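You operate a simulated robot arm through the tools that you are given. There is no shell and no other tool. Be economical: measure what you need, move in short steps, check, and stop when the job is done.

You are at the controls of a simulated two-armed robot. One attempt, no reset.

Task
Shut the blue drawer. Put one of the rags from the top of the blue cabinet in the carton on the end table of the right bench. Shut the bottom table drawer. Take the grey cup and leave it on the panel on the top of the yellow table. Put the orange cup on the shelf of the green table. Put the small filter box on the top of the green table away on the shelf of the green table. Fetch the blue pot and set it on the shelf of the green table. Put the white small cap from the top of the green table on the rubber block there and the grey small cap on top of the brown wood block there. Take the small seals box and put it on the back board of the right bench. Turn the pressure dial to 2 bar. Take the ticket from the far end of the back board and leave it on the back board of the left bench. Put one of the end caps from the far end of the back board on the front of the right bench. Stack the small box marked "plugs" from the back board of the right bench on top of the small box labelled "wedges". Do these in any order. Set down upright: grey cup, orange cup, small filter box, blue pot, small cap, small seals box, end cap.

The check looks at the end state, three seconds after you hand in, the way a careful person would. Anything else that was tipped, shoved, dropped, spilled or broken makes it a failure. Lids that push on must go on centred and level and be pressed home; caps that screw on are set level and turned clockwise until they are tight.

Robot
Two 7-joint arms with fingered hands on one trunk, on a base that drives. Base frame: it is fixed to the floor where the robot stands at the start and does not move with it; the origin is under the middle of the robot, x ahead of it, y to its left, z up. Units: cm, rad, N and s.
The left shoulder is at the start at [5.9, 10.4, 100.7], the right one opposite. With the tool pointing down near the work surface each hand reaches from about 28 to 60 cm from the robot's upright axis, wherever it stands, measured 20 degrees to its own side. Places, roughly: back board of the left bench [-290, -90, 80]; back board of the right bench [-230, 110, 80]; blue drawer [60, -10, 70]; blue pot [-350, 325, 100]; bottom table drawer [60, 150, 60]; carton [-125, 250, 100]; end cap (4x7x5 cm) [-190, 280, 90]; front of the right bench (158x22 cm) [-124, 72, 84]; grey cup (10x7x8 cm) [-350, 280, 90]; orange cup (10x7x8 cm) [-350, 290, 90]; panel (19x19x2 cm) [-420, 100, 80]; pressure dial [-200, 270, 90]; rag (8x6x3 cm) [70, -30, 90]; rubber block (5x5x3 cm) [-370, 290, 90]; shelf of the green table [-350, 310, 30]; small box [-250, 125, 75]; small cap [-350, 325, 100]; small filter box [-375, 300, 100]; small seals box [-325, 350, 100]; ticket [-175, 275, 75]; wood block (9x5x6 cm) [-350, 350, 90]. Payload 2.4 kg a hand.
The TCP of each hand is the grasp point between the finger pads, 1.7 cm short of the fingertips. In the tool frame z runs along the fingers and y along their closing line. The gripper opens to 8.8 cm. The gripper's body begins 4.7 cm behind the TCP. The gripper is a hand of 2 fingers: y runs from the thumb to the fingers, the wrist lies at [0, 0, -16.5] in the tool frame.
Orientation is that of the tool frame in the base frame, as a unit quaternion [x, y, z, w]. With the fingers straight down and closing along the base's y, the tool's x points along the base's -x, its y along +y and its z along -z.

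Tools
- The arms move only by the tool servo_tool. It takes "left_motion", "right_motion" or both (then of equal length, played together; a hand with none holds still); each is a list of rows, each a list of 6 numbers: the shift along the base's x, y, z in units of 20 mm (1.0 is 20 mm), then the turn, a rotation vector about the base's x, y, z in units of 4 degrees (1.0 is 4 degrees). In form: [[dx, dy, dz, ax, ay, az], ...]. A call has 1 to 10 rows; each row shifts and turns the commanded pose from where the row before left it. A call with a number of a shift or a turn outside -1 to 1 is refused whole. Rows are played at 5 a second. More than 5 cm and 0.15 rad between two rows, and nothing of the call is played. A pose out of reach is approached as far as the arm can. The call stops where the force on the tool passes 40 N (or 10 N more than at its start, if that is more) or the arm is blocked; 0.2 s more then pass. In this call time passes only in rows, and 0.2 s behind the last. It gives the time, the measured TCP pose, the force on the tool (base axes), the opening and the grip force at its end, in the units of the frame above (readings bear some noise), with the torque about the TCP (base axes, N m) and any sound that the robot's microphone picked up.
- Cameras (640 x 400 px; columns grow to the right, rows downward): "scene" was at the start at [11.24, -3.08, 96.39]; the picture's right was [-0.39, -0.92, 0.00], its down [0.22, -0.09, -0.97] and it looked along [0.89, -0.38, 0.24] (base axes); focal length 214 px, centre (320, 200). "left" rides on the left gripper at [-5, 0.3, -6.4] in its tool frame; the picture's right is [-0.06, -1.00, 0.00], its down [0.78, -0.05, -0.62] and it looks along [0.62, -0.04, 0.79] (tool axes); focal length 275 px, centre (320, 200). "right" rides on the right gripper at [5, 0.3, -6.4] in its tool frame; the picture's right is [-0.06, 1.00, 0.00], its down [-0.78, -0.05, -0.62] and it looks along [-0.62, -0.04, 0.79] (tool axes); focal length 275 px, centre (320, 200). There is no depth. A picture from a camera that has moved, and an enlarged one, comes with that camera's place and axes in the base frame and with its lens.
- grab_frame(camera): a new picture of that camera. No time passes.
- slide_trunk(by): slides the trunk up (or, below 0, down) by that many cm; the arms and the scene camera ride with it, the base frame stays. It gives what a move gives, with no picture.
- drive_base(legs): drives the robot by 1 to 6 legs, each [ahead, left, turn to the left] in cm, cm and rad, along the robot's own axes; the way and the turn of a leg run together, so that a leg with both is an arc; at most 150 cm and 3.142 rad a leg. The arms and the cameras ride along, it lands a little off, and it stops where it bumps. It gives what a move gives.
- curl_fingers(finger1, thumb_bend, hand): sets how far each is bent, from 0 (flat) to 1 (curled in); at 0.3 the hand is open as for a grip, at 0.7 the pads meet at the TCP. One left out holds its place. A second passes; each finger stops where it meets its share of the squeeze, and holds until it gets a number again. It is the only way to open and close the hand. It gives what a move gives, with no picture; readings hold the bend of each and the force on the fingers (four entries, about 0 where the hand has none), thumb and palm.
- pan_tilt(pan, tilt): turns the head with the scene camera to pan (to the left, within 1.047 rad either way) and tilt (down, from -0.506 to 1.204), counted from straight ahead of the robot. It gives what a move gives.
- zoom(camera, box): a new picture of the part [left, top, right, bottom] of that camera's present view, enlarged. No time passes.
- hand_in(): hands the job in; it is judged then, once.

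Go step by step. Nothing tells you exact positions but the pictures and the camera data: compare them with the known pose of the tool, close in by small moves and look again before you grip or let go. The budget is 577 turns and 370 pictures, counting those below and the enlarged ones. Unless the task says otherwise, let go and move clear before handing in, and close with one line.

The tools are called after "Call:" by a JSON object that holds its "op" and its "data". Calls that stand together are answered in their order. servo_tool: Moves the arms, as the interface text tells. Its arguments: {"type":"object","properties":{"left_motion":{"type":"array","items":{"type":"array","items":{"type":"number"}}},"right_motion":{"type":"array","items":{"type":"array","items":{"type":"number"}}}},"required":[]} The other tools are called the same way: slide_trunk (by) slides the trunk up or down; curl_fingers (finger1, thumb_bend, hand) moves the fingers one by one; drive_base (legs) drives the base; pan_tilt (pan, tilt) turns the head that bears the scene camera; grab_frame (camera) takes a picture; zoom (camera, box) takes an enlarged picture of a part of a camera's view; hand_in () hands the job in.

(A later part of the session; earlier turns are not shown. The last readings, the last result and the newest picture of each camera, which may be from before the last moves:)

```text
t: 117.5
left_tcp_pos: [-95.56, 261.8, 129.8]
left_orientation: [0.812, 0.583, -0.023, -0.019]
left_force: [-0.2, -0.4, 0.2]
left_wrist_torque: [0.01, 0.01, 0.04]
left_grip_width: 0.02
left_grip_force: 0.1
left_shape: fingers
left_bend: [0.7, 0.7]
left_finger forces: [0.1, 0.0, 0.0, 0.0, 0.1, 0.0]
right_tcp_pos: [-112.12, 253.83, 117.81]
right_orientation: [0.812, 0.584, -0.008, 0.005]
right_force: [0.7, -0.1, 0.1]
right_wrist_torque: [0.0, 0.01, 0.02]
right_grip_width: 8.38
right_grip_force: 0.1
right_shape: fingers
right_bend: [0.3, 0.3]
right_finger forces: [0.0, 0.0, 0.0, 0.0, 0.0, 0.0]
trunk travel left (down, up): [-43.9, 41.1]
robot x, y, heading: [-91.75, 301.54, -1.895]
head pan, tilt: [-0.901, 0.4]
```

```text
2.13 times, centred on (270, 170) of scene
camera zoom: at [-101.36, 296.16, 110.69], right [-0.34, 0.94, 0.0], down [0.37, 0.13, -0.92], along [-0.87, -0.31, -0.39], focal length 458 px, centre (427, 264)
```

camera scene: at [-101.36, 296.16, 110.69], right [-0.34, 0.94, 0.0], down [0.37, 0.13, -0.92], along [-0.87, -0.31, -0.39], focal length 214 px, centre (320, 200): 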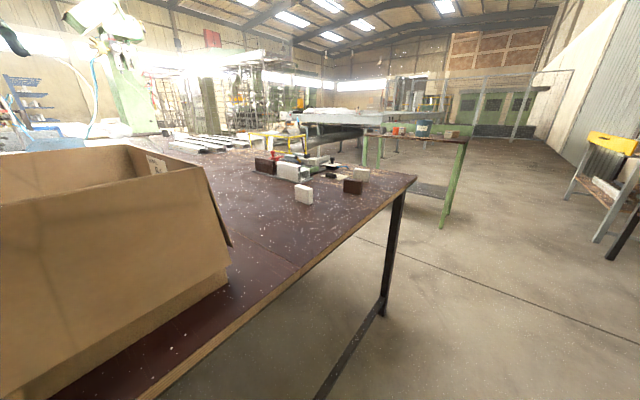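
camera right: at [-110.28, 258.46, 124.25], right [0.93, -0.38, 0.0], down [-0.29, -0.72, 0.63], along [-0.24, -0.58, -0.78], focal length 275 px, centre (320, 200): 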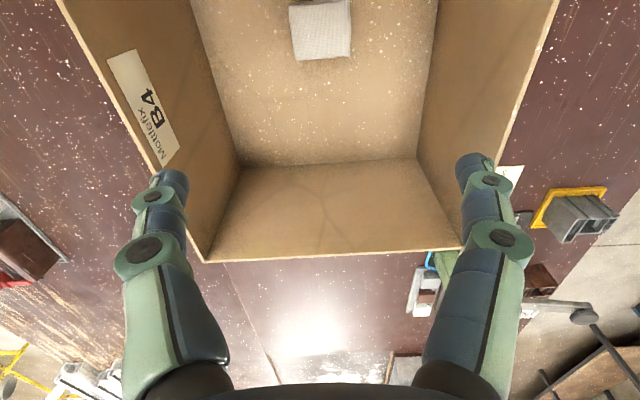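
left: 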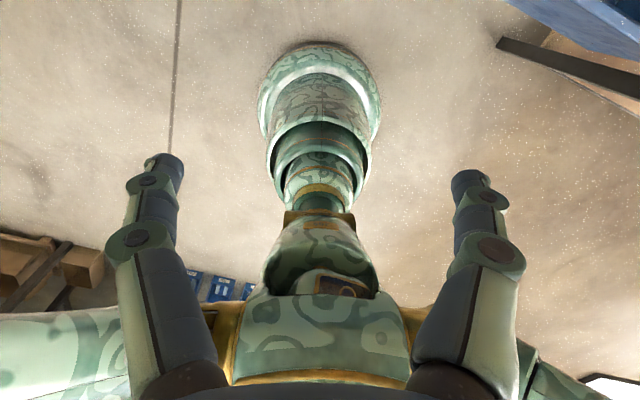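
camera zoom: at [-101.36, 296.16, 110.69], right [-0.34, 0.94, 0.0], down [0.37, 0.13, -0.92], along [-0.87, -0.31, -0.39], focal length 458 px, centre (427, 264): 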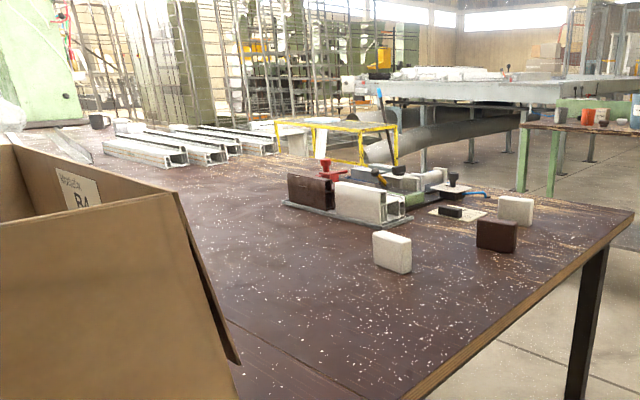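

Several end caps and a device are at the table's far corner near [−180,277]. I move sideways along the table edge toward it.

Call:
{"op": "drive_base", "data": {"legs": [[-5, 0, 0], [0, -72, 0]]}}

Call:
{"op": "pan_tilt", "data": {"pan": -0.1, "tilt": 0.7}}

Call:
{"op": "grab_frame", "data": {"camera": "scene"}}

Call:
{"op": "zoom", "data": {"camera": "scene", "box": [200, 50, 500, 250]}}

Call:
{"op": "grab_frame", "data": {"camera": "right"}}

```text
t: 122.0
left_tcp_pos: [-162.35, 289.5, 129.71]
left_orientation: [0.811, 0.584, -0.022, -0.02]
left_force: [-0.4, 0.2, 0.3]
left_wrist_torque: [-0.03, 0.0, 0.02]
left_grip_width: 0.0
left_grip_force: 0.1
left_shape: fingers
left_bend: [0.7, 0.7]
left_finger forces: [0.1, 0.1, 0.1, 0.0, 0.0, 0.1]
right_tcp_pos: [-178.75, 281.67, 118.03]
right_orientation: [0.812, 0.584, -0.008, 0.005]
right_force: [0.2, -0.4, 0.9]
right_wrist_torque: [0.04, 0.02, 0.01]
right_grip_width: 8.35
right_grip_force: 0.0
right_shape: fingers
right_bend: [0.3, 0.3]
right_finger forces: [0.0, 0.1, 0.0, 0.1, 0.0, 0.1]
trunk travel left (down, up): [-43.9, 41.1]
robot x, y, heading: [-158.61, 329.74, -1.896]
head pan, tilt: [-0.901, 0.4]
```

```text
t: 123.1
left_tcp_pos: [-162.11, 289.47, 129.81]
left_orientation: [0.812, 0.583, -0.022, -0.02]
left_force: [0.0, 0.4, 0.0]
left_wrist_torque: [0.02, 0.02, -0.02]
left_grip_width: 0.0
left_grip_force: 0.1
left_shape: fingers
left_bend: [0.7, 0.7]
left_finger forces: [0.0, 0.1, 0.0, 0.1, 0.1, 0.0]
right_tcp_pos: [-178.82, 281.52, 117.9]
right_orientation: [0.812, 0.583, -0.007, 0.004]
right_force: [0.7, 0.3, -0.1]
right_wrist_torque: [-0.01, 0.02, 0.01]
right_grip_width: 8.37
right_grip_force: 0.0
right_shape: fingers
right_bend: [0.3, 0.3]
right_finger forces: [0.0, 0.0, 0.1, 0.0, 0.0, 0.0]
trunk travel left (down, up): [-43.9, 41.1]
robot x, y, heading: [-158.79, 329.7, -1.895]
head pan, tilt: [-0.099, 0.7]
```

```text
325 pictures are left
camera scene: at [-162.83, 319.32, 108.01], right [-0.91, 0.41, 0.0], down [0.27, 0.59, -0.77], along [-0.32, -0.7, -0.64], focal length 214 px, centre (320, 200)
```

scene: 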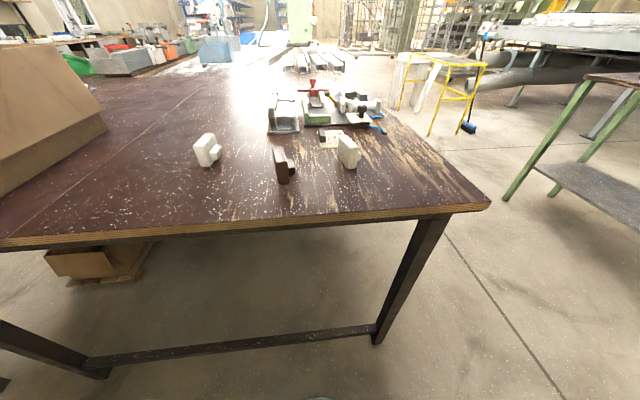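

```text
2.00 times, centred on (350, 150) of scene
camera zoom: at [-162.83, 319.32, 108.01], right [-0.91, 0.41, 0.0], down [0.27, 0.59, -0.77], along [-0.32, -0.7, -0.64], focal length 429 px, centre (260, 300)
```

zoom: 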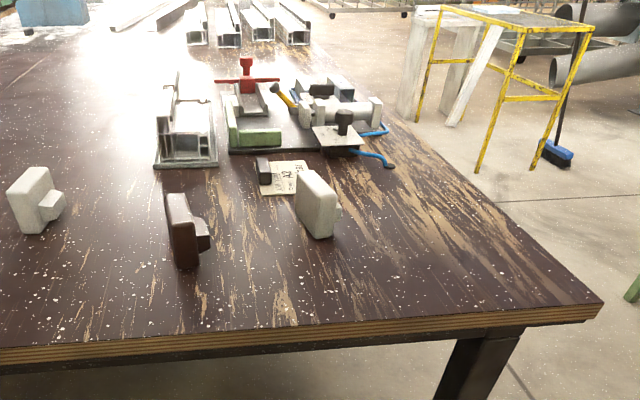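

```text
323 pictures are left
camera right: at [-176.93, 286.18, 124.23], right [0.93, -0.38, 0.0], down [-0.29, -0.72, 0.63], along [-0.24, -0.59, -0.78], focal length 275 px, centre (320, 200)
```

right: 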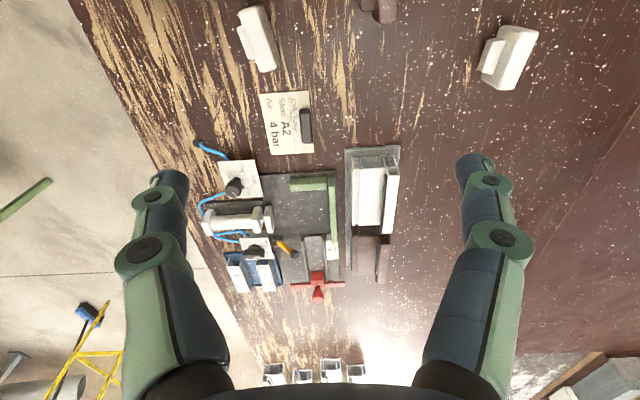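

The ticket is the card ("A2 … 4 bar"), and the dial must be on the fixture with hoses. I zoom in.

Call:
{"op": "zoom", "data": {"camera": "right", "box": [190, 80, 350, 180]}}

Call:
{"op": "zoom", "data": {"camera": "right", "box": [180, 140, 360, 310]}}

Call:
{"op": "zoom", "data": {"camera": "scene", "box": [300, 70, 410, 175]}}

```text
4.00 times, centred on (270, 130) of right
camera zoom: at [-176.93, 286.18, 124.23], right [0.93, -0.38, 0.0], down [-0.29, -0.72, 0.63], along [-0.24, -0.59, -0.78], focal length 1101 px, centre (520, 480)
```

zoom: 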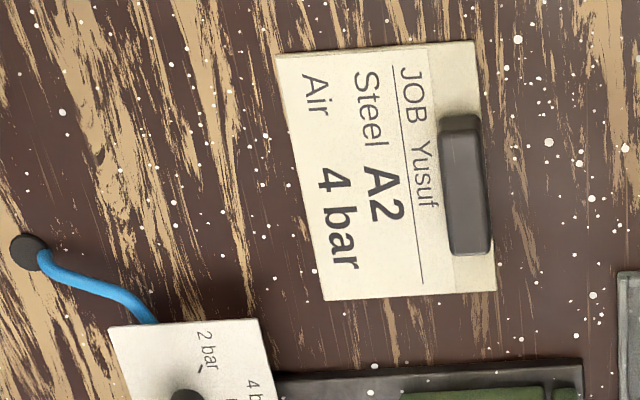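

```text
2.35 times, centred on (270, 225) of right
camera zoom: at [-176.93, 286.18, 124.23], right [0.93, -0.38, 0.0], down [-0.29, -0.72, 0.63], along [-0.24, -0.59, -0.78], focal length 648 px, centre (438, 141)
```

zoom: 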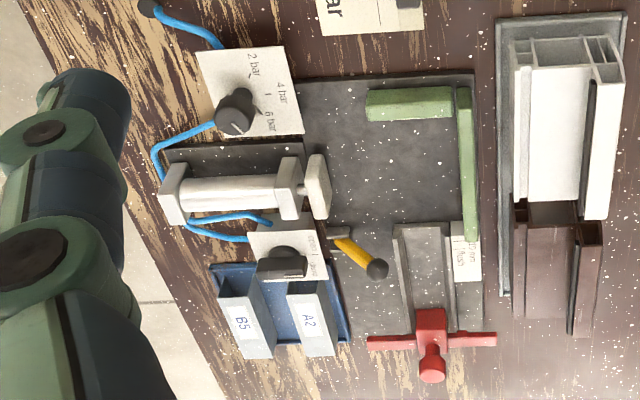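

```text
3.81 times, centred on (355, 122) of scene
camera zoom: at [-162.83, 319.32, 108.01], right [-0.91, 0.41, 0.0], down [0.27, 0.59, -0.77], along [-0.32, -0.7, -0.64], focal length 817 px, centre (187, 495)
```

zoom: 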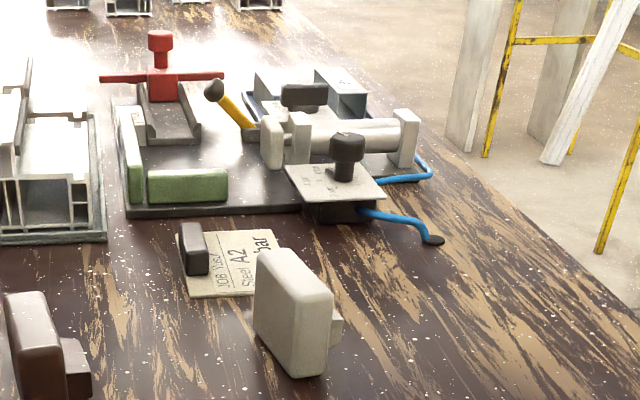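

The knob on the white plate (2/4/6 bar) is near [−199,268,90]. It's best reached from the table's other edge, so I go around the corner.

Call:
{"op": "drive_base", "data": {"legs": [[8, -72.5, 0], [0, 0, 1.563], [-2, -57, 0]]}}

Call:
{"op": "pan_tilt", "data": {"pan": 0, "tilt": 0.7}}

Call:
{"op": "grab_frame", "data": {"camera": "scene"}}

Call:
{"op": "grab_frame", "data": {"camera": "right"}}

```text
t: 133.8
left_tcp_pos: [-210.97, 288.22, 129.78]
left_orientation: [0.169, 0.985, -0.03, 0.001]
left_force: [-0.5, 0.5, 0.1]
left_wrist_torque: [0.01, 0.01, 0.0]
left_grip_width: 0.01
left_grip_force: 0.0
left_shape: fingers
left_bend: [0.7, 0.7]
left_finger forces: [0.0, 0.1, 0.1, 0.0, 0.0, 0.0]
right_tcp_pos: [-203.36, 271.53, 117.89]
right_orientation: [0.169, 0.986, -0.002, 0.008]
right_force: [-0.6, 0.3, 0.6]
right_wrist_torque: [0.0, -0.01, 0.01]
right_grip_width: 8.36
right_grip_force: 0.1
right_shape: fingers
right_bend: [0.3, 0.3]
right_finger forces: [0.1, 0.0, 0.0, 0.0, 0.0, 0.1]
trunk travel left (down, up): [-43.9, 41.1]
robot x, y, heading: [-251.13, 292.35, -0.337]
head pan, tilt: [-0.099, 0.7]
```

```text
t: 134.4
left_tcp_pos: [-211.03, 288.22, 129.85]
left_orientation: [0.167, 0.985, -0.03, 0.002]
left_force: [-0.3, -0.1, -0.3]
left_wrist_torque: [-0.02, 0.0, 0.02]
left_grip_width: 0.01
left_grip_force: 0.1
left_shape: fingers
left_bend: [0.7, 0.7]
left_finger forces: [0.0, 0.1, 0.0, 0.1, 0.0, 0.0]
right_tcp_pos: [-203.35, 271.41, 118.05]
right_orientation: [0.168, 0.986, -0.002, 0.007]
right_force: [0.2, 1.0, 0.2]
right_wrist_torque: [-0.03, -0.01, -0.02]
right_grip_width: 8.35
right_grip_force: 0.2
right_shape: fingers
right_bend: [0.3, 0.3]
right_finger forces: [0.0, 0.0, 0.1, 0.0, 0.1, 0.0]
trunk travel left (down, up): [-43.9, 41.1]
robot x, y, heading: [-251.3, 292.33, -0.341]
head pan, tilt: [0.0, 0.7]
```

```text
319 pictures are left
camera scene: at [-240.17, 288.75, 108.0], right [-0.33, -0.94, 0.0], down [-0.61, 0.21, -0.76], along [0.72, -0.25, -0.64], focal length 214 px, centre (320, 200)
```

scene: 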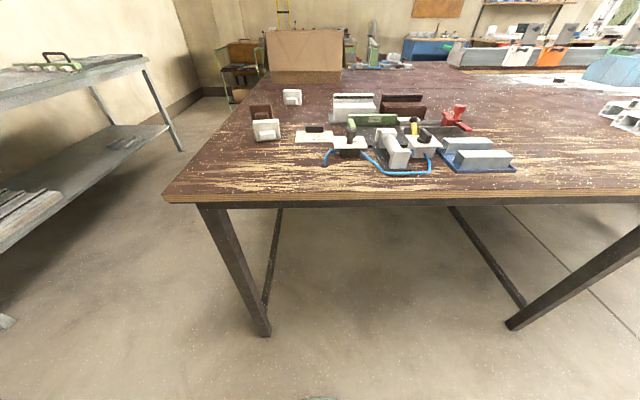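

```text
318 pictures are left
camera right: at [-208.09, 273.37, 124.23], right [0.39, 0.92, 0.0], down [0.71, -0.3, 0.63], along [0.58, -0.25, -0.78], focal length 275 px, centre (320, 200)
```

right: 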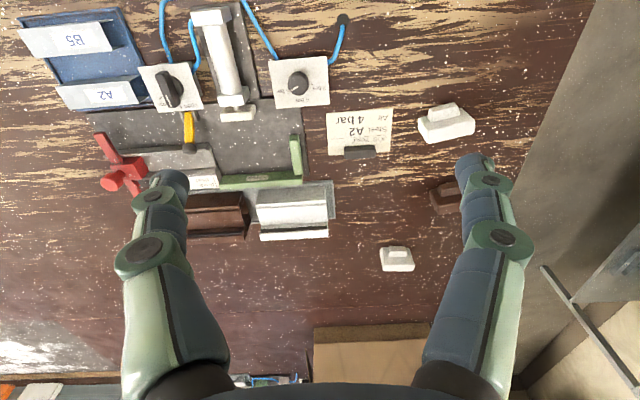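

Good view. I zoom on the dial.

Call:
{"op": "zoom", "data": {"camera": "right", "box": [255, 45, 345, 120]}}

Call:
{"op": "zoom", "data": {"camera": "scene", "box": [310, 110, 400, 180]}}

```text
5.33 times, centred on (300, 82) of right
camera zoom: at [-208.09, 273.37, 124.23], right [0.39, 0.92, 0.0], down [0.71, -0.3, 0.63], along [0.58, -0.25, -0.78], focal length 1468 px, centre (427, 827)
```

zoom: 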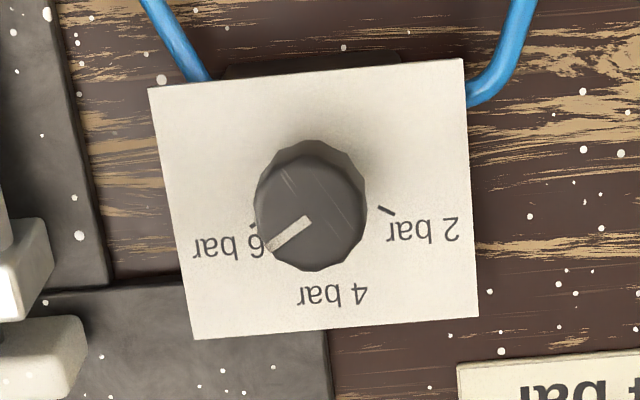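

```text
5.71 times, centred on (355, 145) of scene
camera zoom: at [-240.17, 288.75, 108.0], right [-0.33, -0.94, 0.0], down [-0.61, 0.21, -0.76], along [0.72, -0.25, -0.64], focal length 1226 px, centre (120, 514)
```

zoom: 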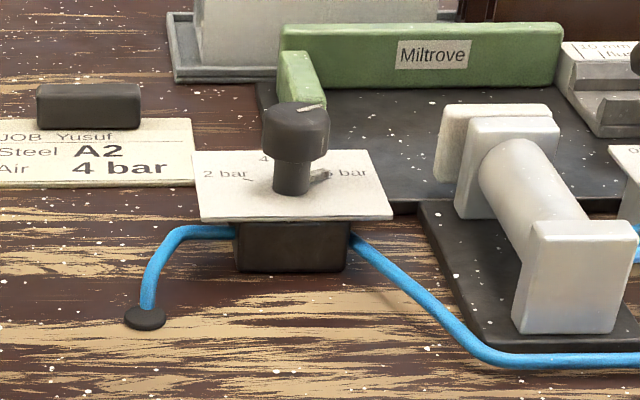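

The pointer is at 6 bar; 2 bar lies +120° about z via 4. The knob axis is near [−199.9,267.3], top 89.7. I pre-rotate the hand −60° and move above it.

Call:
{"op": "curl_fingers", "data": {"hand": "right", "finger1": 0.42, "thumb_bend": 0.42}}

Call:
{"op": "servo_tool", "data": {"right_motion": [[0.12, -0.14, -0.6, 0, 0, -1], [0.12, -0.14, -0.6, 0, 0, -1], [0.12, -0.14, -0.6, 0, 0, -1], [0.12, -0.14, -0.6, 0, 0, -1], [0.12, -0.14, -0.6, 0, 0, -1], [0.12, -0.14, -0.6, 0, 0, -1], [0.12, -0.14, -0.6, 0, 0, -1], [0.12, -0.14, -0.6, 0, 0, -1], [0.12, -0.14, -0.6, 0, 0, -1], [0.12, -0.14, -0.6, 0, 0, -1]]}}

Call:
{"op": "servo_tool", "data": {"right_motion": [[0.12, -0.14, -0.6, 0, 0, -1], [0.12, -0.14, -0.6, 0, 0, -1], [0.12, -0.14, -0.6, 0, 0, -1], [0.12, -0.14, -0.6, 0, 0, -1], [0.12, -0.14, -0.6, 0, 0, -1]]}}

Call:
{"op": "grab_frame", "data": {"camera": "right"}}

Call:
{"op": "grab_frame", "data": {"camera": "scene"}}

```text
t: 135.4
left_tcp_pos: [-210.93, 288.23, 129.81]
left_orientation: [0.169, 0.985, -0.029, 0.003]
left_force: [0.8, 0.7, 0.0]
left_wrist_torque: [0.03, -0.03, -0.03]
left_grip_width: 0.0
left_grip_force: 0.1
left_shape: fingers
left_bend: [0.7, 0.7]
left_finger forces: [0.0, 0.1, 0.0, 0.0, 0.0, 0.0]
right_tcp_pos: [-203.29, 271.44, 117.98]
right_orientation: [0.169, 0.986, -0.001, 0.009]
right_force: [0.9, -0.3, 0.3]
right_wrist_torque: [-0.01, -0.03, 0.02]
right_grip_width: 5.78
right_grip_force: 0.1
right_shape: fingers
right_bend: [0.42, 0.42]
right_finger forces: [0.1, 0.0, 0.0, 0.0, 0.0, 0.1]
trunk travel left (down, up): [-43.9, 41.1]
robot x, y, heading: [-250.81, 292.91, -0.338]
head pan, tilt: [0.0, 0.7]
```

```text
t: 137.6
left_tcp_pos: [-210.86, 288.16, 129.86]
left_orientation: [0.169, 0.985, -0.029, 0.002]
left_force: [0.3, -0.5, 0.2]
left_wrist_torque: [0.01, -0.03, 0.02]
left_grip_width: 0.0
left_grip_force: 0.1
left_shape: fingers
left_bend: [0.7, 0.7]
left_finger forces: [0.0, 0.0, 0.0, 0.0, 0.0, 0.1]
right_tcp_pos: [-201.81, 268.69, 105.74]
right_orientation: [0.497, 0.868, -0.004, 0.007]
right_force: [-0.9, -0.5, -0.8]
right_wrist_torque: [0.03, -0.01, -0.02]
right_grip_width: 5.78
right_grip_force: 0.0
right_shape: fingers
right_bend: [0.42, 0.42]
right_finger forces: [0.0, 0.0, 0.0, 0.0, 0.0, 0.0]
right hand out of reach, approached as far as the arm can: row 8, 10
trunk travel left (down, up): [-43.9, 41.1]
robot x, y, heading: [-250.73, 292.41, -0.34]
head pan, tilt: [0.0, 0.7]
```

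```text
t: 138.8
left_tcp_pos: [-210.86, 288.19, 129.91]
left_orientation: [0.168, 0.985, -0.03, 0.003]
left_force: [0.2, 0.7, 1.5]
left_wrist_torque: [0.0, -0.03, 0.01]
left_grip_width: 0.0
left_grip_force: 0.1
left_shape: fingers
left_bend: [0.7, 0.7]
left_finger forces: [0.0, 0.0, 0.1, 0.0, 0.0, 0.0]
right_tcp_pos: [-202.43, 267.25, 99.94]
right_orientation: [0.64, 0.769, -0.007, 0.006]
right_force: [0.2, 0.1, 0.3]
right_wrist_torque: [0.03, -0.02, -0.01]
right_grip_width: 5.77
right_grip_force: 0.1
right_shape: fingers
right_bend: [0.42, 0.42]
right_finger forces: [0.1, 0.0, 0.0, 0.0, 0.1, 0.1]
right hand out of reach, approached as far as the arm can: row 2, 3, 5
trunk travel left (down, up): [-43.9, 41.1]
robot x, y, heading: [-251.22, 292.59, -0.336]
head pan, tilt: [0.0, 0.7]
```

```text
315 pictures are left
camera right: at [-203.05, 272.21, 106.17], right [0.99, 0.12, 0.0], down [0.1, -0.77, 0.63], along [0.08, -0.63, -0.77], focal length 275 px, centre (320, 200)
```

right: 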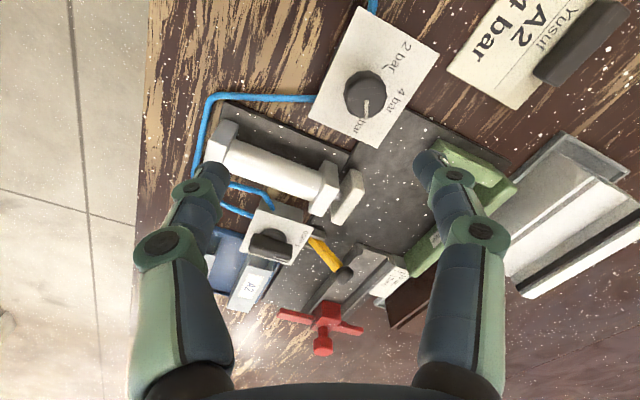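

```text
314 pictures are left
camera scene: at [-240.17, 288.76, 108.01], right [-0.33, -0.94, 0.0], down [-0.61, 0.21, -0.76], along [0.72, -0.25, -0.64], focal length 214 px, centre (320, 200)
```

scene: 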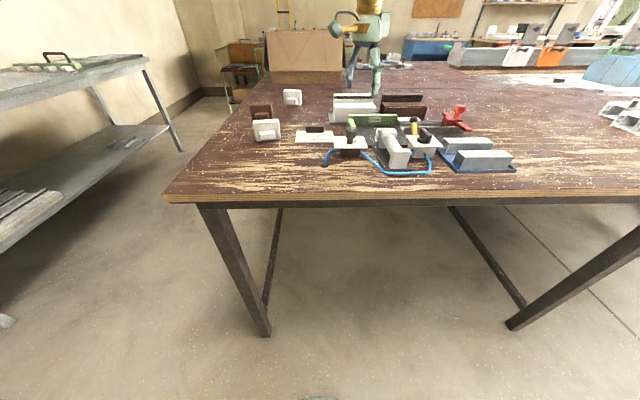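

The reach is short; I drive in 5 cm, then align above the knob at [−199.8,267.3].

Call:
{"op": "drive_base", "data": {"legs": [[5, 0, 0]]}}

Call:
{"op": "servo_tool", "data": {"right_motion": [[-0.5, 0.4, -0.6, 0, 0, 0], [-0.5, 0.4, -0.6, 0, 0, 0]]}}

Call:
{"op": "grab_frame", "data": {"camera": "right"}}

```text
t: 139.8
left_tcp_pos: [-206.07, 286.47, 129.81]
left_orientation: [0.168, 0.985, -0.03, 0.002]
left_force: [0.2, -0.9, 0.2]
left_wrist_torque: [-0.05, -0.03, 0.03]
left_grip_width: 0.0
left_grip_force: 0.1
left_shape: fingers
left_bend: [0.7, 0.7]
left_finger forces: [0.0, 0.0, 0.0, 0.0, 0.1, 0.0]
right_tcp_pos: [-197.6, 265.63, 99.78]
right_orientation: [0.639, 0.769, -0.007, 0.006]
right_force: [0.6, 0.1, 0.4]
right_wrist_torque: [0.01, -0.03, -0.01]
right_grip_width: 5.76
right_grip_force: 0.0
right_shape: fingers
right_bend: [0.42, 0.42]
right_finger forces: [0.0, 0.1, 0.0, 0.1, 0.1, 0.0]
trunk travel left (down, up): [-43.9, 41.1]
robot x, y, heading: [-246.25, 290.8, -0.334]
head pan, tilt: [0.0, 0.7]
```

```text
t: 140.4
left_tcp_pos: [-206.1, 286.63, 129.88]
left_orientation: [0.168, 0.985, -0.029, 0.003]
left_force: [0.7, -0.5, -0.6]
left_wrist_torque: [-0.01, -0.02, 0.0]
left_grip_width: 0.0
left_grip_force: 0.0
left_shape: fingers
left_bend: [0.7, 0.7]
left_finger forces: [0.0, 0.1, 0.0, 0.0, 0.1, 0.0]
right_tcp_pos: [-197.76, 267.13, 97.29]
right_orientation: [0.639, 0.769, -0.007, 0.005]
right_force: [-0.2, -0.3, 0.2]
right_wrist_torque: [0.01, -0.02, -0.04]
right_grip_width: 5.79
right_grip_force: 0.2
right_shape: fingers
right_bend: [0.42, 0.42]
right_finger forces: [0.0, 0.1, 0.0, 0.1, 0.0, 0.0]
right hand out of reach, approached as far as the arm can: row 1, 2
trunk travel left (down, up): [-43.9, 41.1]
robot x, y, heading: [-246.38, 291.11, -0.338]
head pan, tilt: [0.0, 0.7]
```

```text
313 pictures are left
camera right: at [-198.45, 271.93, 103.57], right [0.99, 0.12, 0.0], down [0.1, -0.77, 0.63], along [0.08, -0.63, -0.77], focal length 275 px, centre (320, 200)
```

right: 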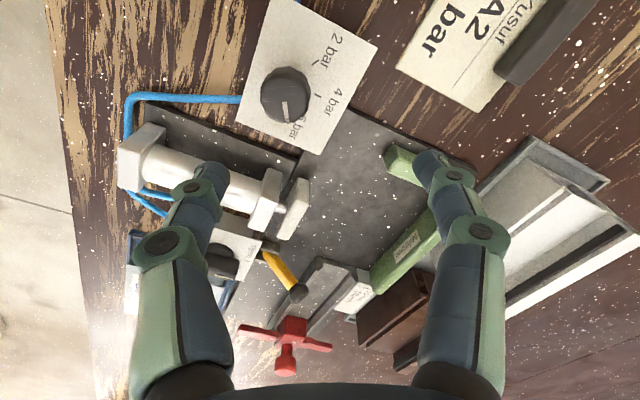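

Call:
{"op": "servo_tool", "data": {"right_motion": [[-0.5, 0, -0.6, 0, 0, 0], [-0.5, 0, -0.6, 0, 0, 0], [-0.3, 0, -0.3, 0, 0, 0]]}}

Call:
{"op": "grab_frame", "data": {"camera": "right"}}

```text
t: 141.2
left_tcp_pos: [-206.12, 286.48, 129.78]
left_orientation: [0.169, 0.985, -0.03, 0.002]
left_force: [-0.7, -0.4, -0.3]
left_wrist_torque: [-0.03, -0.01, 0.0]
left_grip_width: 0.0
left_grip_force: 0.0
left_shape: fingers
left_bend: [0.7, 0.7]
left_finger forces: [0.0, 0.1, 0.0, 0.1, 0.0, 0.0]
right_tcp_pos: [-198.28, 266.73, 93.85]
right_orientation: [0.639, 0.77, -0.008, 0.005]
right_force: [0.0, -0.6, 1.8]
right_wrist_torque: [0.02, 0.0, 0.01]
right_grip_width: 5.77
right_grip_force: 0.0
right_shape: fingers
right_bend: [0.42, 0.42]
right_finger forces: [0.1, 0.1, 0.1, 0.1, 0.1, 0.1]
right hand out of reach, approached as far as the arm can: row 1, 2, 3
trunk travel left (down, up): [-43.9, 41.1]
robot x, y, heading: [-246.21, 290.77, -0.338]
head pan, tilt: [0.0, 0.7]
```

```text
312 pictures are left
camera right: at [-199.08, 271.61, 100.22], right [0.99, 0.12, 0.0], down [0.1, -0.77, 0.63], along [0.07, -0.63, -0.77], focal length 275 px, centre (320, 200)
```

right: 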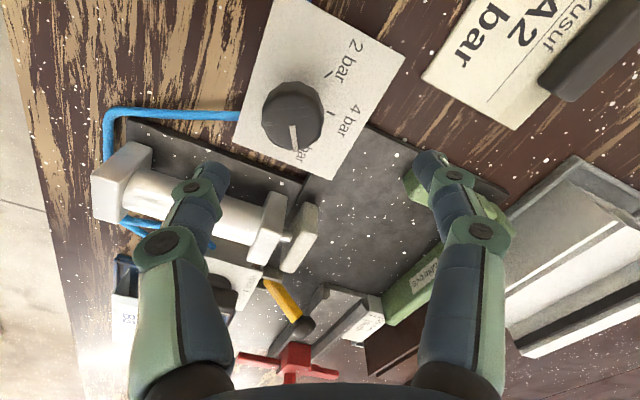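

The arm is near a joint limit with this twist. I raise the hand, shift the base left 8 cm and lower the trunk for a more natural posture.

Call:
{"op": "servo_tool", "data": {"right_motion": [[0, 0, 1, 0, 0, 0], [0, 0, 1, 0, 0, 0], [0, 0, 1, 0, 0, 0], [0, 0, 1, 0, 0, 0], [0, 0, 1, 0, 0, 0], [0, 0, 1, 0, 0, 0]]}}

Call:
{"op": "drive_base", "data": {"legs": [[0, 8, 0]]}}

Call:
{"op": "slide_trunk", "data": {"by": -12}}

```text
t: 142.6
left_tcp_pos: [-206.23, 286.56, 129.76]
left_orientation: [0.169, 0.985, -0.03, 0.003]
left_force: [-0.4, -0.6, -0.1]
left_wrist_torque: [0.01, 0.01, -0.01]
left_grip_width: 0.02
left_grip_force: 0.0
left_shape: fingers
left_bend: [0.7, 0.7]
left_finger forces: [0.0, 0.0, 0.0, 0.1, 0.0, 0.0]
right_tcp_pos: [-197.31, 266.52, 105.78]
right_orientation: [0.639, 0.769, -0.007, 0.004]
right_force: [0.3, 0.4, 0.2]
right_wrist_torque: [-0.03, 0.04, -0.04]
right_grip_width: 5.79
right_grip_force: 0.1
right_shape: fingers
right_bend: [0.42, 0.42]
right_finger forces: [0.1, 0.1, 0.0, 0.0, 0.0, 0.1]
right hand out of reach, approached as far as the arm can: row 1, 2, 4
trunk travel left (down, up): [-43.9, 41.1]
robot x, y, heading: [-246.45, 290.48, -0.341]
head pan, tilt: [0.0, 0.7]
```

```text
t: 143.6
left_tcp_pos: [-203.55, 294.15, 129.86]
left_orientation: [0.169, 0.985, -0.03, 0.002]
left_force: [0.1, -0.8, -0.3]
left_wrist_torque: [0.01, -0.02, 0.02]
left_grip_width: 0.01
left_grip_force: 0.1
left_shape: fingers
left_bend: [0.7, 0.7]
left_finger forces: [0.1, 0.0, 0.0, 0.0, 0.0, 0.1]
right_tcp_pos: [-194.59, 274.15, 105.7]
right_orientation: [0.639, 0.769, -0.008, 0.005]
right_force: [0.1, -0.1, 0.6]
right_wrist_torque: [0.0, -0.03, -0.02]
right_grip_width: 5.78
right_grip_force: 0.1
right_shape: fingers
right_bend: [0.42, 0.42]
right_finger forces: [0.0, 0.0, 0.1, 0.1, 0.1, 0.1]
trunk travel left (down, up): [-43.9, 41.1]
robot x, y, heading: [-243.77, 298.38, -0.338]
head pan, tilt: [0.0, 0.7]
```

```text
t: 145.1
left_tcp_pos: [-203.49, 294.06, 117.82]
left_orientation: [0.168, 0.985, -0.03, 0.003]
left_force: [0.0, 0.0, -0.2]
left_wrist_torque: [-0.01, 0.01, 0.02]
left_grip_width: 0.0
left_grip_force: 0.0
left_shape: fingers
left_bend: [0.7, 0.7]
left_finger forces: [0.0, 0.1, 0.1, 0.0, 0.0, 0.0]
right_tcp_pos: [-194.03, 274.06, 91.24]
right_orientation: [0.639, 0.769, -0.015, -0.019]
right_force: [-0.8, 0.2, 0.3]
right_wrist_torque: [0.01, 0.01, -0.01]
right_grip_width: 5.78
right_grip_force: 0.0
right_shape: fingers
right_bend: [0.42, 0.42]
right_finger forces: [0.0, 0.0, 0.0, 0.1, 0.0, 0.0]
trunk travel left (down, up): [-31.9, 53.1]
robot x, y, heading: [-243.62, 297.97, -0.34]
head pan, tilt: [0.0, 0.7]
```

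Call:
{"op": "servo_tool", "data": {"right_motion": [[-0.5, -0.5, 1, 0, 0, 0], [-0.6, -0.7, 0.5, 0, 0, 0], [-0.6, -0.7, 0.3, 0, 0, 0], [-0.6, -0.7, 0, 0, 0, 0], [-0.6, -0.7, 0, 0, 0, 0]]}}

Call:
{"op": "grab_frame", "data": {"camera": "right"}}

```text
t: 146.3
left_tcp_pos: [-203.47, 294.14, 117.85]
left_orientation: [0.169, 0.985, -0.03, 0.001]
left_force: [-0.4, 0.6, -0.4]
left_wrist_torque: [0.0, 0.04, -0.03]
left_grip_width: 0.0
left_grip_force: 0.0
left_shape: fingers
left_bend: [0.7, 0.7]
left_finger forces: [0.0, 0.1, 0.1, 0.1, 0.1, 0.0]
right_tcp_pos: [-195.91, 266.4, 94.92]
right_orientation: [0.638, 0.769, -0.016, -0.018]
right_force: [-1.3, -0.5, -0.1]
right_wrist_torque: [0.0, 0.02, 0.0]
right_grip_width: 5.78
right_grip_force: 0.0
right_shape: fingers
right_bend: [0.42, 0.42]
right_finger forces: [0.0, 0.1, 0.0, 0.0, 0.0, 0.1]
right hand out of reach, approached as far as the arm can: row 1, 2, 3, 4, 5
trunk travel left (down, up): [-31.9, 53.1]
robot x, y, heading: [-243.81, 298.18, -0.34]
head pan, tilt: [0.0, 0.7]
```

```text
311 pictures are left
camera right: at [-196.23, 271.23, 101.38], right [0.99, 0.12, -0.05], down [0.13, -0.78, 0.61], along [0.04, -0.61, -0.79], focal length 275 px, centre (320, 200)
```

right: 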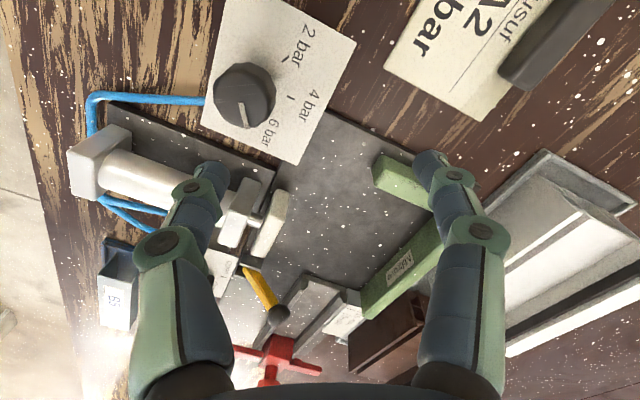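

It can't come nearer in this twist, so I back the base 4 cm instead.

Call:
{"op": "drive_base", "data": {"legs": [[-4, 1, 0]]}}

Call:
{"op": "grab_frame", "data": {"camera": "right"}}

```text
t: 147.2
left_tcp_pos: [-207.12, 296.37, 117.85]
left_orientation: [0.169, 0.985, -0.029, 0.004]
left_force: [-0.5, 0.2, 0.2]
left_wrist_torque: [-0.01, 0.0, -0.04]
left_grip_width: 0.01
left_grip_force: 0.2
left_shape: fingers
left_bend: [0.7, 0.7]
left_finger forces: [0.1, 0.1, 0.0, 0.0, 0.0, 0.0]
right_tcp_pos: [-199.32, 268.75, 95.01]
right_orientation: [0.639, 0.769, -0.017, -0.019]
right_force: [0.3, 0.0, -0.6]
right_wrist_torque: [0.01, 0.01, -0.02]
right_grip_width: 5.78
right_grip_force: 0.0
right_shape: fingers
right_bend: [0.42, 0.42]
right_finger forces: [0.1, 0.0, 0.0, 0.0, 0.0, 0.1]
trunk travel left (down, up): [-31.9, 53.1]
robot x, y, heading: [-247.07, 300.81, -0.34]
head pan, tilt: [0.0, 0.7]
```

```text
310 pictures are left
camera right: at [-199.71, 273.54, 101.39], right [0.99, 0.12, -0.05], down [0.13, -0.78, 0.61], along [0.04, -0.61, -0.79], focal length 275 px, centre (320, 200)
```

right: 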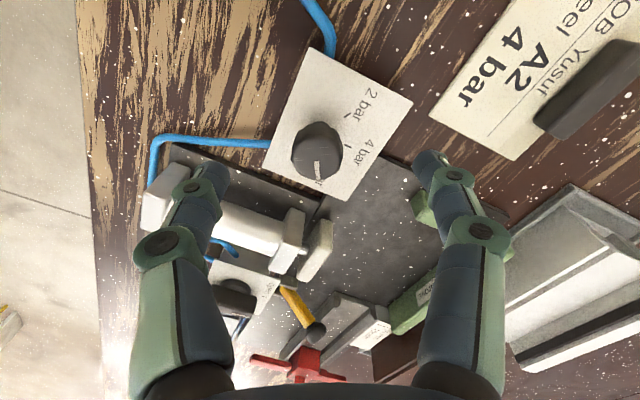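

The knob is nearly between the fingers. Small correction and descend.

Call:
{"op": "servo_tool", "data": {"right_motion": [[-0.1, -0.6, -0.5, 0, 0, 0], [0, 0, -0.9, 0, 0, 0], [0, 0, -0.8, 0, 0, 0], [0, 0, -0.8, 0, 0, 0]]}}

Call:
{"op": "grab_frame", "data": {"camera": "right"}}

```text
t: 148.2
left_tcp_pos: [-207.06, 296.41, 117.79]
left_orientation: [0.169, 0.985, -0.03, 0.002]
left_force: [-0.5, -0.4, -0.5]
left_wrist_torque: [-0.01, 0.02, 0.01]
left_grip_width: 0.0
left_grip_force: 0.0
left_shape: fingers
left_bend: [0.7, 0.7]
left_finger forces: [0.0, 0.0, 0.0, 0.0, 0.0, 0.1]
right_tcp_pos: [-199.56, 267.51, 88.98]
right_orientation: [0.638, 0.769, -0.017, -0.02]
right_force: [-0.1, -0.5, -0.5]
right_wrist_torque: [0.01, 0.01, -0.01]
right_grip_width: 5.79
right_grip_force: 0.1
right_shape: fingers
right_bend: [0.42, 0.42]
right_finger forces: [0.0, 0.0, 0.1, 0.0, 0.0, 0.0]
trunk travel left (down, up): [-31.9, 53.1]
robot x, y, heading: [-247.44, 300.54, -0.336]
head pan, tilt: [0.0, 0.7]
```

```text
309 pictures are left
camera right: at [-199.9, 272.31, 95.33], right [0.99, 0.12, -0.05], down [0.13, -0.78, 0.61], along [0.04, -0.61, -0.79], focal length 275 px, centre (320, 200)
```

right: 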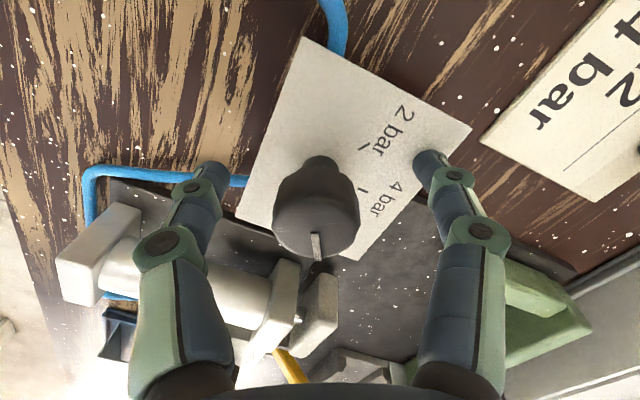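

Knob is centred between the pads; close on it.

Call:
{"op": "curl_fingers", "data": {"hand": "right", "finger1": 0.65, "thumb_bend": 0.65}}

Call:
{"op": "grab_frame", "data": {"camera": "right"}}

```text
t: 149.2
left_tcp_pos: [-207.02, 296.42, 117.78]
left_orientation: [0.168, 0.985, -0.03, 0.002]
left_force: [-0.2, -0.2, -1.1]
left_wrist_torque: [-0.04, -0.01, 0.01]
left_grip_width: 0.0
left_grip_force: 0.0
left_shape: fingers
left_bend: [0.7, 0.7]
left_finger forces: [0.0, 0.0, 0.1, 0.0, 0.0, 0.0]
right_tcp_pos: [-199.47, 267.52, 88.82]
right_orientation: [0.639, 0.769, -0.017, -0.019]
right_force: [-1.6, 0.2, -2.1]
right_wrist_torque: [-0.02, 0.03, 0.0]
right_grip_width: 1.01
right_grip_force: 1.2
right_shape: fingers
right_bend: [0.64, 0.63]
right_finger forces: [0.0, 0.0, 0.0, 0.0, 2.5, 0.0]
trunk travel left (down, up): [-31.9, 53.1]
robot x, y, heading: [-247.03, 300.42, -0.346]
head pan, tilt: [0.0, 0.7]
```

```text
308 pictures are left
camera right: at [-199.93, 272.31, 95.35], right [0.99, 0.12, -0.05], down [0.13, -0.78, 0.61], along [0.04, -0.61, -0.79], focal length 275 px, centre (320, 200)
```

right: 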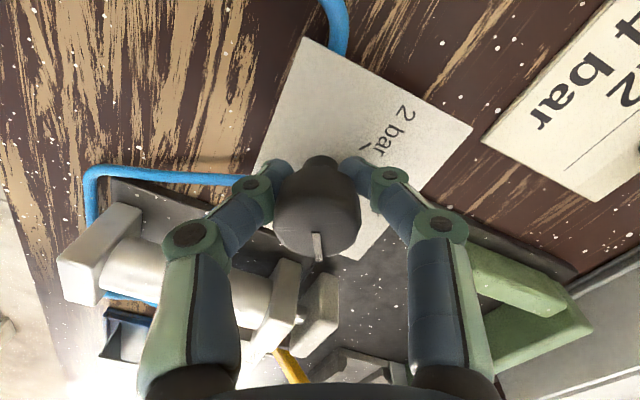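

The fingers closed on the thin stem below the cap. I open, raise 1.5 cm, shift slightly and close on the cap.

Call:
{"op": "curl_fingers", "data": {"hand": "right", "finger1": 0.46, "thumb_bend": 0.46}}

Call:
{"op": "servo_tool", "data": {"right_motion": [[0, -0.25, 0.75, 0, 0, 0]]}}

Call:
{"op": "curl_fingers", "data": {"hand": "right", "finger1": 0.65, "thumb_bend": 0.65}}

Call:
{"op": "grab_frame", "data": {"camera": "right"}}

```text
t: 150.2
left_tcp_pos: [-207.06, 296.33, 117.81]
left_orientation: [0.168, 0.985, -0.03, 0.002]
left_force: [-0.1, -0.4, -0.1]
left_wrist_torque: [0.02, -0.01, 0.0]
left_grip_width: 0.01
left_grip_force: 0.1
left_shape: fingers
left_bend: [0.7, 0.7]
left_finger forces: [0.0, 0.0, 0.1, 0.0, 0.0, 0.1]
right_tcp_pos: [-199.61, 267.48, 89.0]
right_orientation: [0.639, 0.769, -0.017, -0.019]
right_force: [-0.4, -0.3, -0.1]
right_wrist_torque: [0.0, 0.01, -0.03]
right_grip_width: 4.78
right_grip_force: 0.1
right_shape: fingers
right_bend: [0.46, 0.46]
right_finger forces: [0.0, 0.0, 0.1, 0.0, 0.1, 0.0]
trunk travel left (down, up): [-31.9, 53.1]
robot x, y, heading: [-247.23, 300.45, -0.343]
head pan, tilt: [0.0, 0.7]
```

```text
t: 150.6
left_tcp_pos: [-207.01, 296.29, 117.72]
left_orientation: [0.169, 0.985, -0.03, 0.002]
left_force: [-0.3, -1.4, -0.6]
left_wrist_torque: [0.01, 0.0, 0.02]
left_grip_width: 0.0
left_grip_force: 0.0
left_shape: fingers
left_bend: [0.7, 0.7]
left_finger forces: [0.0, 0.0, 0.0, 0.0, 0.1, 0.1]
right_tcp_pos: [-199.63, 267.15, 90.35]
right_orientation: [0.638, 0.77, -0.017, -0.019]
right_force: [0.1, -0.3, 0.7]
right_wrist_torque: [0.01, -0.01, -0.02]
right_grip_width: 4.78
right_grip_force: 0.1
right_shape: fingers
right_bend: [0.46, 0.46]
right_finger forces: [0.1, 0.1, 0.0, 0.1, 0.0, 0.0]
trunk travel left (down, up): [-31.9, 53.1]
robot x, y, heading: [-247.27, 300.62, -0.337]
head pan, tilt: [0.0, 0.7]
```

```text
t: 151.6
left_tcp_pos: [-207.0, 296.28, 117.81]
left_orientation: [0.169, 0.985, -0.03, 0.003]
left_force: [-0.9, 0.8, 0.3]
left_wrist_torque: [-0.01, -0.01, -0.03]
left_grip_width: 0.0
left_grip_force: 0.1
left_shape: fingers
left_bend: [0.7, 0.7]
left_finger forces: [0.0, 0.0, 0.1, 0.0, 0.1, 0.0]
right_tcp_pos: [-199.58, 267.0, 90.43]
right_orientation: [0.639, 0.769, -0.016, -0.02]
right_force: [0.3, 0.5, 0.1]
right_wrist_torque: [0.01, 0.01, -0.01]
right_grip_width: 1.79
right_grip_force: 2.5
right_shape: fingers
right_bend: [0.59, 0.62]
right_finger forces: [2.6, 0.1, 0.0, 0.1, 2.5, 0.1]
trunk travel left (down, up): [-31.9, 53.1]
robot x, y, heading: [-247.38, 300.72, -0.34]
head pan, tilt: [0.0, 0.7]
```

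```text
307 pictures are left
camera right: at [-199.98, 271.83, 96.89], right [0.99, 0.12, -0.05], down [0.13, -0.78, 0.61], along [0.04, -0.61, -0.79], focal length 275 px, centre (320, 200)
```

right: 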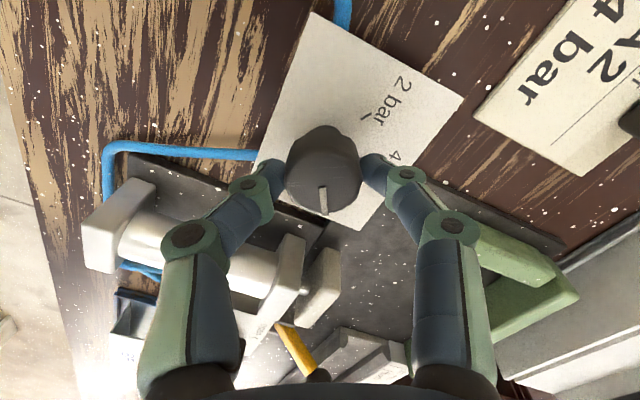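

Gripping the cap lightly. I squeeze more and start turning +z.

Call:
{"op": "curl_fingers", "data": {"hand": "right", "finger1": 0.75, "thumb_bend": 0.75}}

Call:
{"op": "servo_tool", "data": {"right_motion": [[0, 0, 0, 0, 0, 1], [0, 0, 0, 0, 0, 1], [0, 0, 0, 0, 0, 1], [0, 0, 0, 0, 0, 1], [0, 0, 0, 0, 0, 1], [0, 0, 0, 0, 0, 1], [0, 0, 0, 0, 0, 1], [0, 0, 0, 0, 0, 1], [0, 0, 0, 0, 0, 1], [0, 0, 0, 0, 0, 1]]}}

Call:
{"op": "grab_frame", "data": {"camera": "right"}}

```text
t: 152.6
left_tcp_pos: [-206.95, 296.34, 117.78]
left_orientation: [0.169, 0.985, -0.03, 0.002]
left_force: [0.6, 0.4, -0.3]
left_wrist_torque: [-0.04, 0.02, 0.05]
left_grip_width: 0.0
left_grip_force: 0.2
left_shape: fingers
left_bend: [0.7, 0.7]
left_finger forces: [0.0, 0.0, 0.0, 0.1, 0.0, 0.1]
right_tcp_pos: [-199.65, 267.03, 90.41]
right_orientation: [0.638, 0.769, -0.016, -0.02]
right_force: [-2.0, -0.2, -2.6]
right_wrist_torque: [-0.02, 0.06, 0.01]
right_grip_width: 1.59
right_grip_force: 8.0
right_shape: fingers
right_bend: [0.65, 0.65]
right_finger forces: [6.4, 0.0, 0.0, 0.1, 8.9, 0.0]
trunk travel left (down, up): [-31.9, 53.1]
robot x, y, heading: [-247.19, 300.91, -0.344]
head pan, tilt: [0.0, 0.7]
```

```text
t: 154.8
left_tcp_pos: [-207.03, 296.32, 117.86]
left_orientation: [0.168, 0.985, -0.03, 0.001]
left_force: [0.1, -0.1, 0.4]
left_wrist_torque: [0.0, -0.03, 0.02]
left_grip_width: 0.0
left_grip_force: 0.0
left_shape: fingers
left_bend: [0.7, 0.7]
left_finger forces: [0.0, 0.0, 0.0, 0.1, 0.1, 0.1]
right_tcp_pos: [-199.46, 267.06, 90.49]
right_orientation: [0.336, 0.942, -0.022, -0.012]
right_force: [-2.9, -1.8, -2.3]
right_wrist_torque: [-0.05, 0.06, -0.01]
right_grip_width: 1.62
right_grip_force: 7.4
right_shape: fingers
right_bend: [0.66, 0.65]
right_finger forces: [6.2, 0.1, 0.1, 0.1, 8.8, 0.0]
trunk travel left (down, up): [-31.9, 53.1]
robot x, y, heading: [-246.8, 300.61, -0.339]
head pan, tilt: [0.0, 0.7]
```

```text
306 pictures are left
camera right: at [-203.03, 270.45, 96.86], right [0.68, 0.73, -0.05], down [0.6, -0.51, 0.61], along [0.42, -0.45, -0.79], focal length 275 px, centre (320, 200)
```

right: 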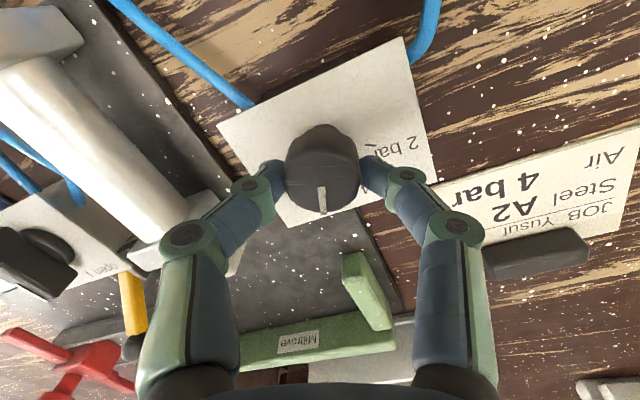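

The knob turns with the hand. Continue 80° more.

Call:
{"op": "servo_tool", "data": {"right_motion": [[0, 0, 0, 0, 0, 1], [0, 0, 0, 0, 0, 1], [0, 0, 0, 0, 0, 1], [0, 0, 0, 0, 0, 1], [0, 0, 0, 0, 0, 1], [0, 0, 0, 0, 0, 1], [0, 0, 0, 0, 0, 1], [0, 0, 0, 0, 0, 1], [0, 0, 0, 0, 0, 1], [0, 0, 0, 0, 0, 1]]}}

Call:
{"op": "servo_tool", "data": {"right_motion": [[0, 0, 0, 0, 0, 1], [0, 0, 0, 0, 0, 1], [0, 0, 0, 0, 0, 1], [0, 0, 0, 0, 0, 1], [0, 0, 0, 0, 0, 1], [0, 0, 0, 0, 0, 1], [0, 0, 0, 0, 0, 1], [0, 0, 0, 0, 0, 1]]}}

Call:
{"op": "grab_frame", "data": {"camera": "right"}}

```text
t: 157.0
left_tcp_pos: [-207.0, 296.39, 117.88]
left_orientation: [0.169, 0.985, -0.029, 0.003]
left_force: [-0.3, 0.3, 0.0]
left_wrist_torque: [0.02, -0.03, -0.01]
left_grip_width: 0.0
left_grip_force: 0.1
left_shape: fingers
left_bend: [0.7, 0.7]
left_finger forces: [0.0, 0.1, 0.1, 0.0, 0.0, 0.0]
right_tcp_pos: [-199.52, 267.05, 90.46]
right_orientation: [-0.005, 1.0, -0.025, -0.004]
right_force: [-0.6, -1.6, 0.3]
right_wrist_torque: [-0.05, 0.01, -0.02]
right_grip_width: 1.64
right_grip_force: 8.3
right_shape: fingers
right_bend: [0.66, 0.66]
right_finger forces: [7.0, 0.0, 0.0, 0.0, 9.0, 0.0]
trunk travel left (down, up): [-31.9, 53.1]
robot x, y, heading: [-247.04, 300.47, -0.342]
head pan, tilt: [0.0, 0.7]
```

```text
t: 158.8
left_tcp_pos: [-206.86, 296.37, 117.57]
left_orientation: [0.169, 0.985, -0.03, 0.002]
left_force: [0.5, -0.1, 0.3]
left_wrist_torque: [0.01, 0.0, 0.01]
left_grip_width: 0.0
left_grip_force: 0.0
left_shape: fingers
left_bend: [0.7, 0.7]
left_finger forces: [0.0, 0.1, 0.0, 0.0, 0.0, 0.0]
right_tcp_pos: [-199.48, 267.03, 90.36]
right_orientation: [-0.281, 0.959, -0.025, 0.003]
right_force: [0.5, -1.7, -2.1]
right_wrist_torque: [0.0, -0.03, -0.01]
right_grip_width: 1.63
right_grip_force: 7.3
right_shape: fingers
right_bend: [0.66, 0.66]
right_finger forces: [6.6, 0.0, 0.1, 0.0, 8.7, 0.1]
trunk travel left (down, up): [-31.9, 53.1]
robot x, y, heading: [-247.7, 300.62, -0.34]
head pan, tilt: [0.0, 0.7]
```

```text
305 pictures are left
camera right: at [-204.06, 264.74, 96.85], right [-0.49, 0.87, -0.05], down [0.67, 0.41, 0.61], along [0.56, 0.26, -0.79], focal length 275 px, centre (320, 200)
```

right: 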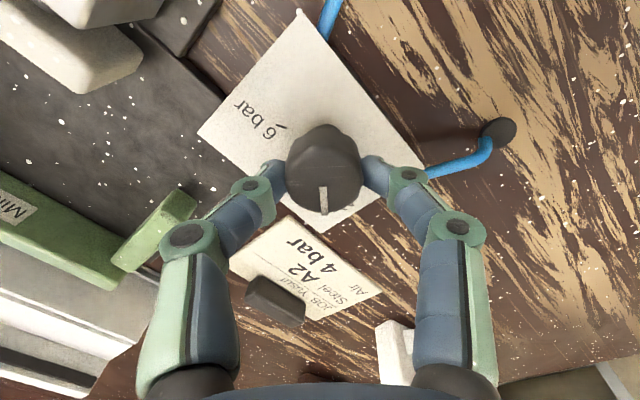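

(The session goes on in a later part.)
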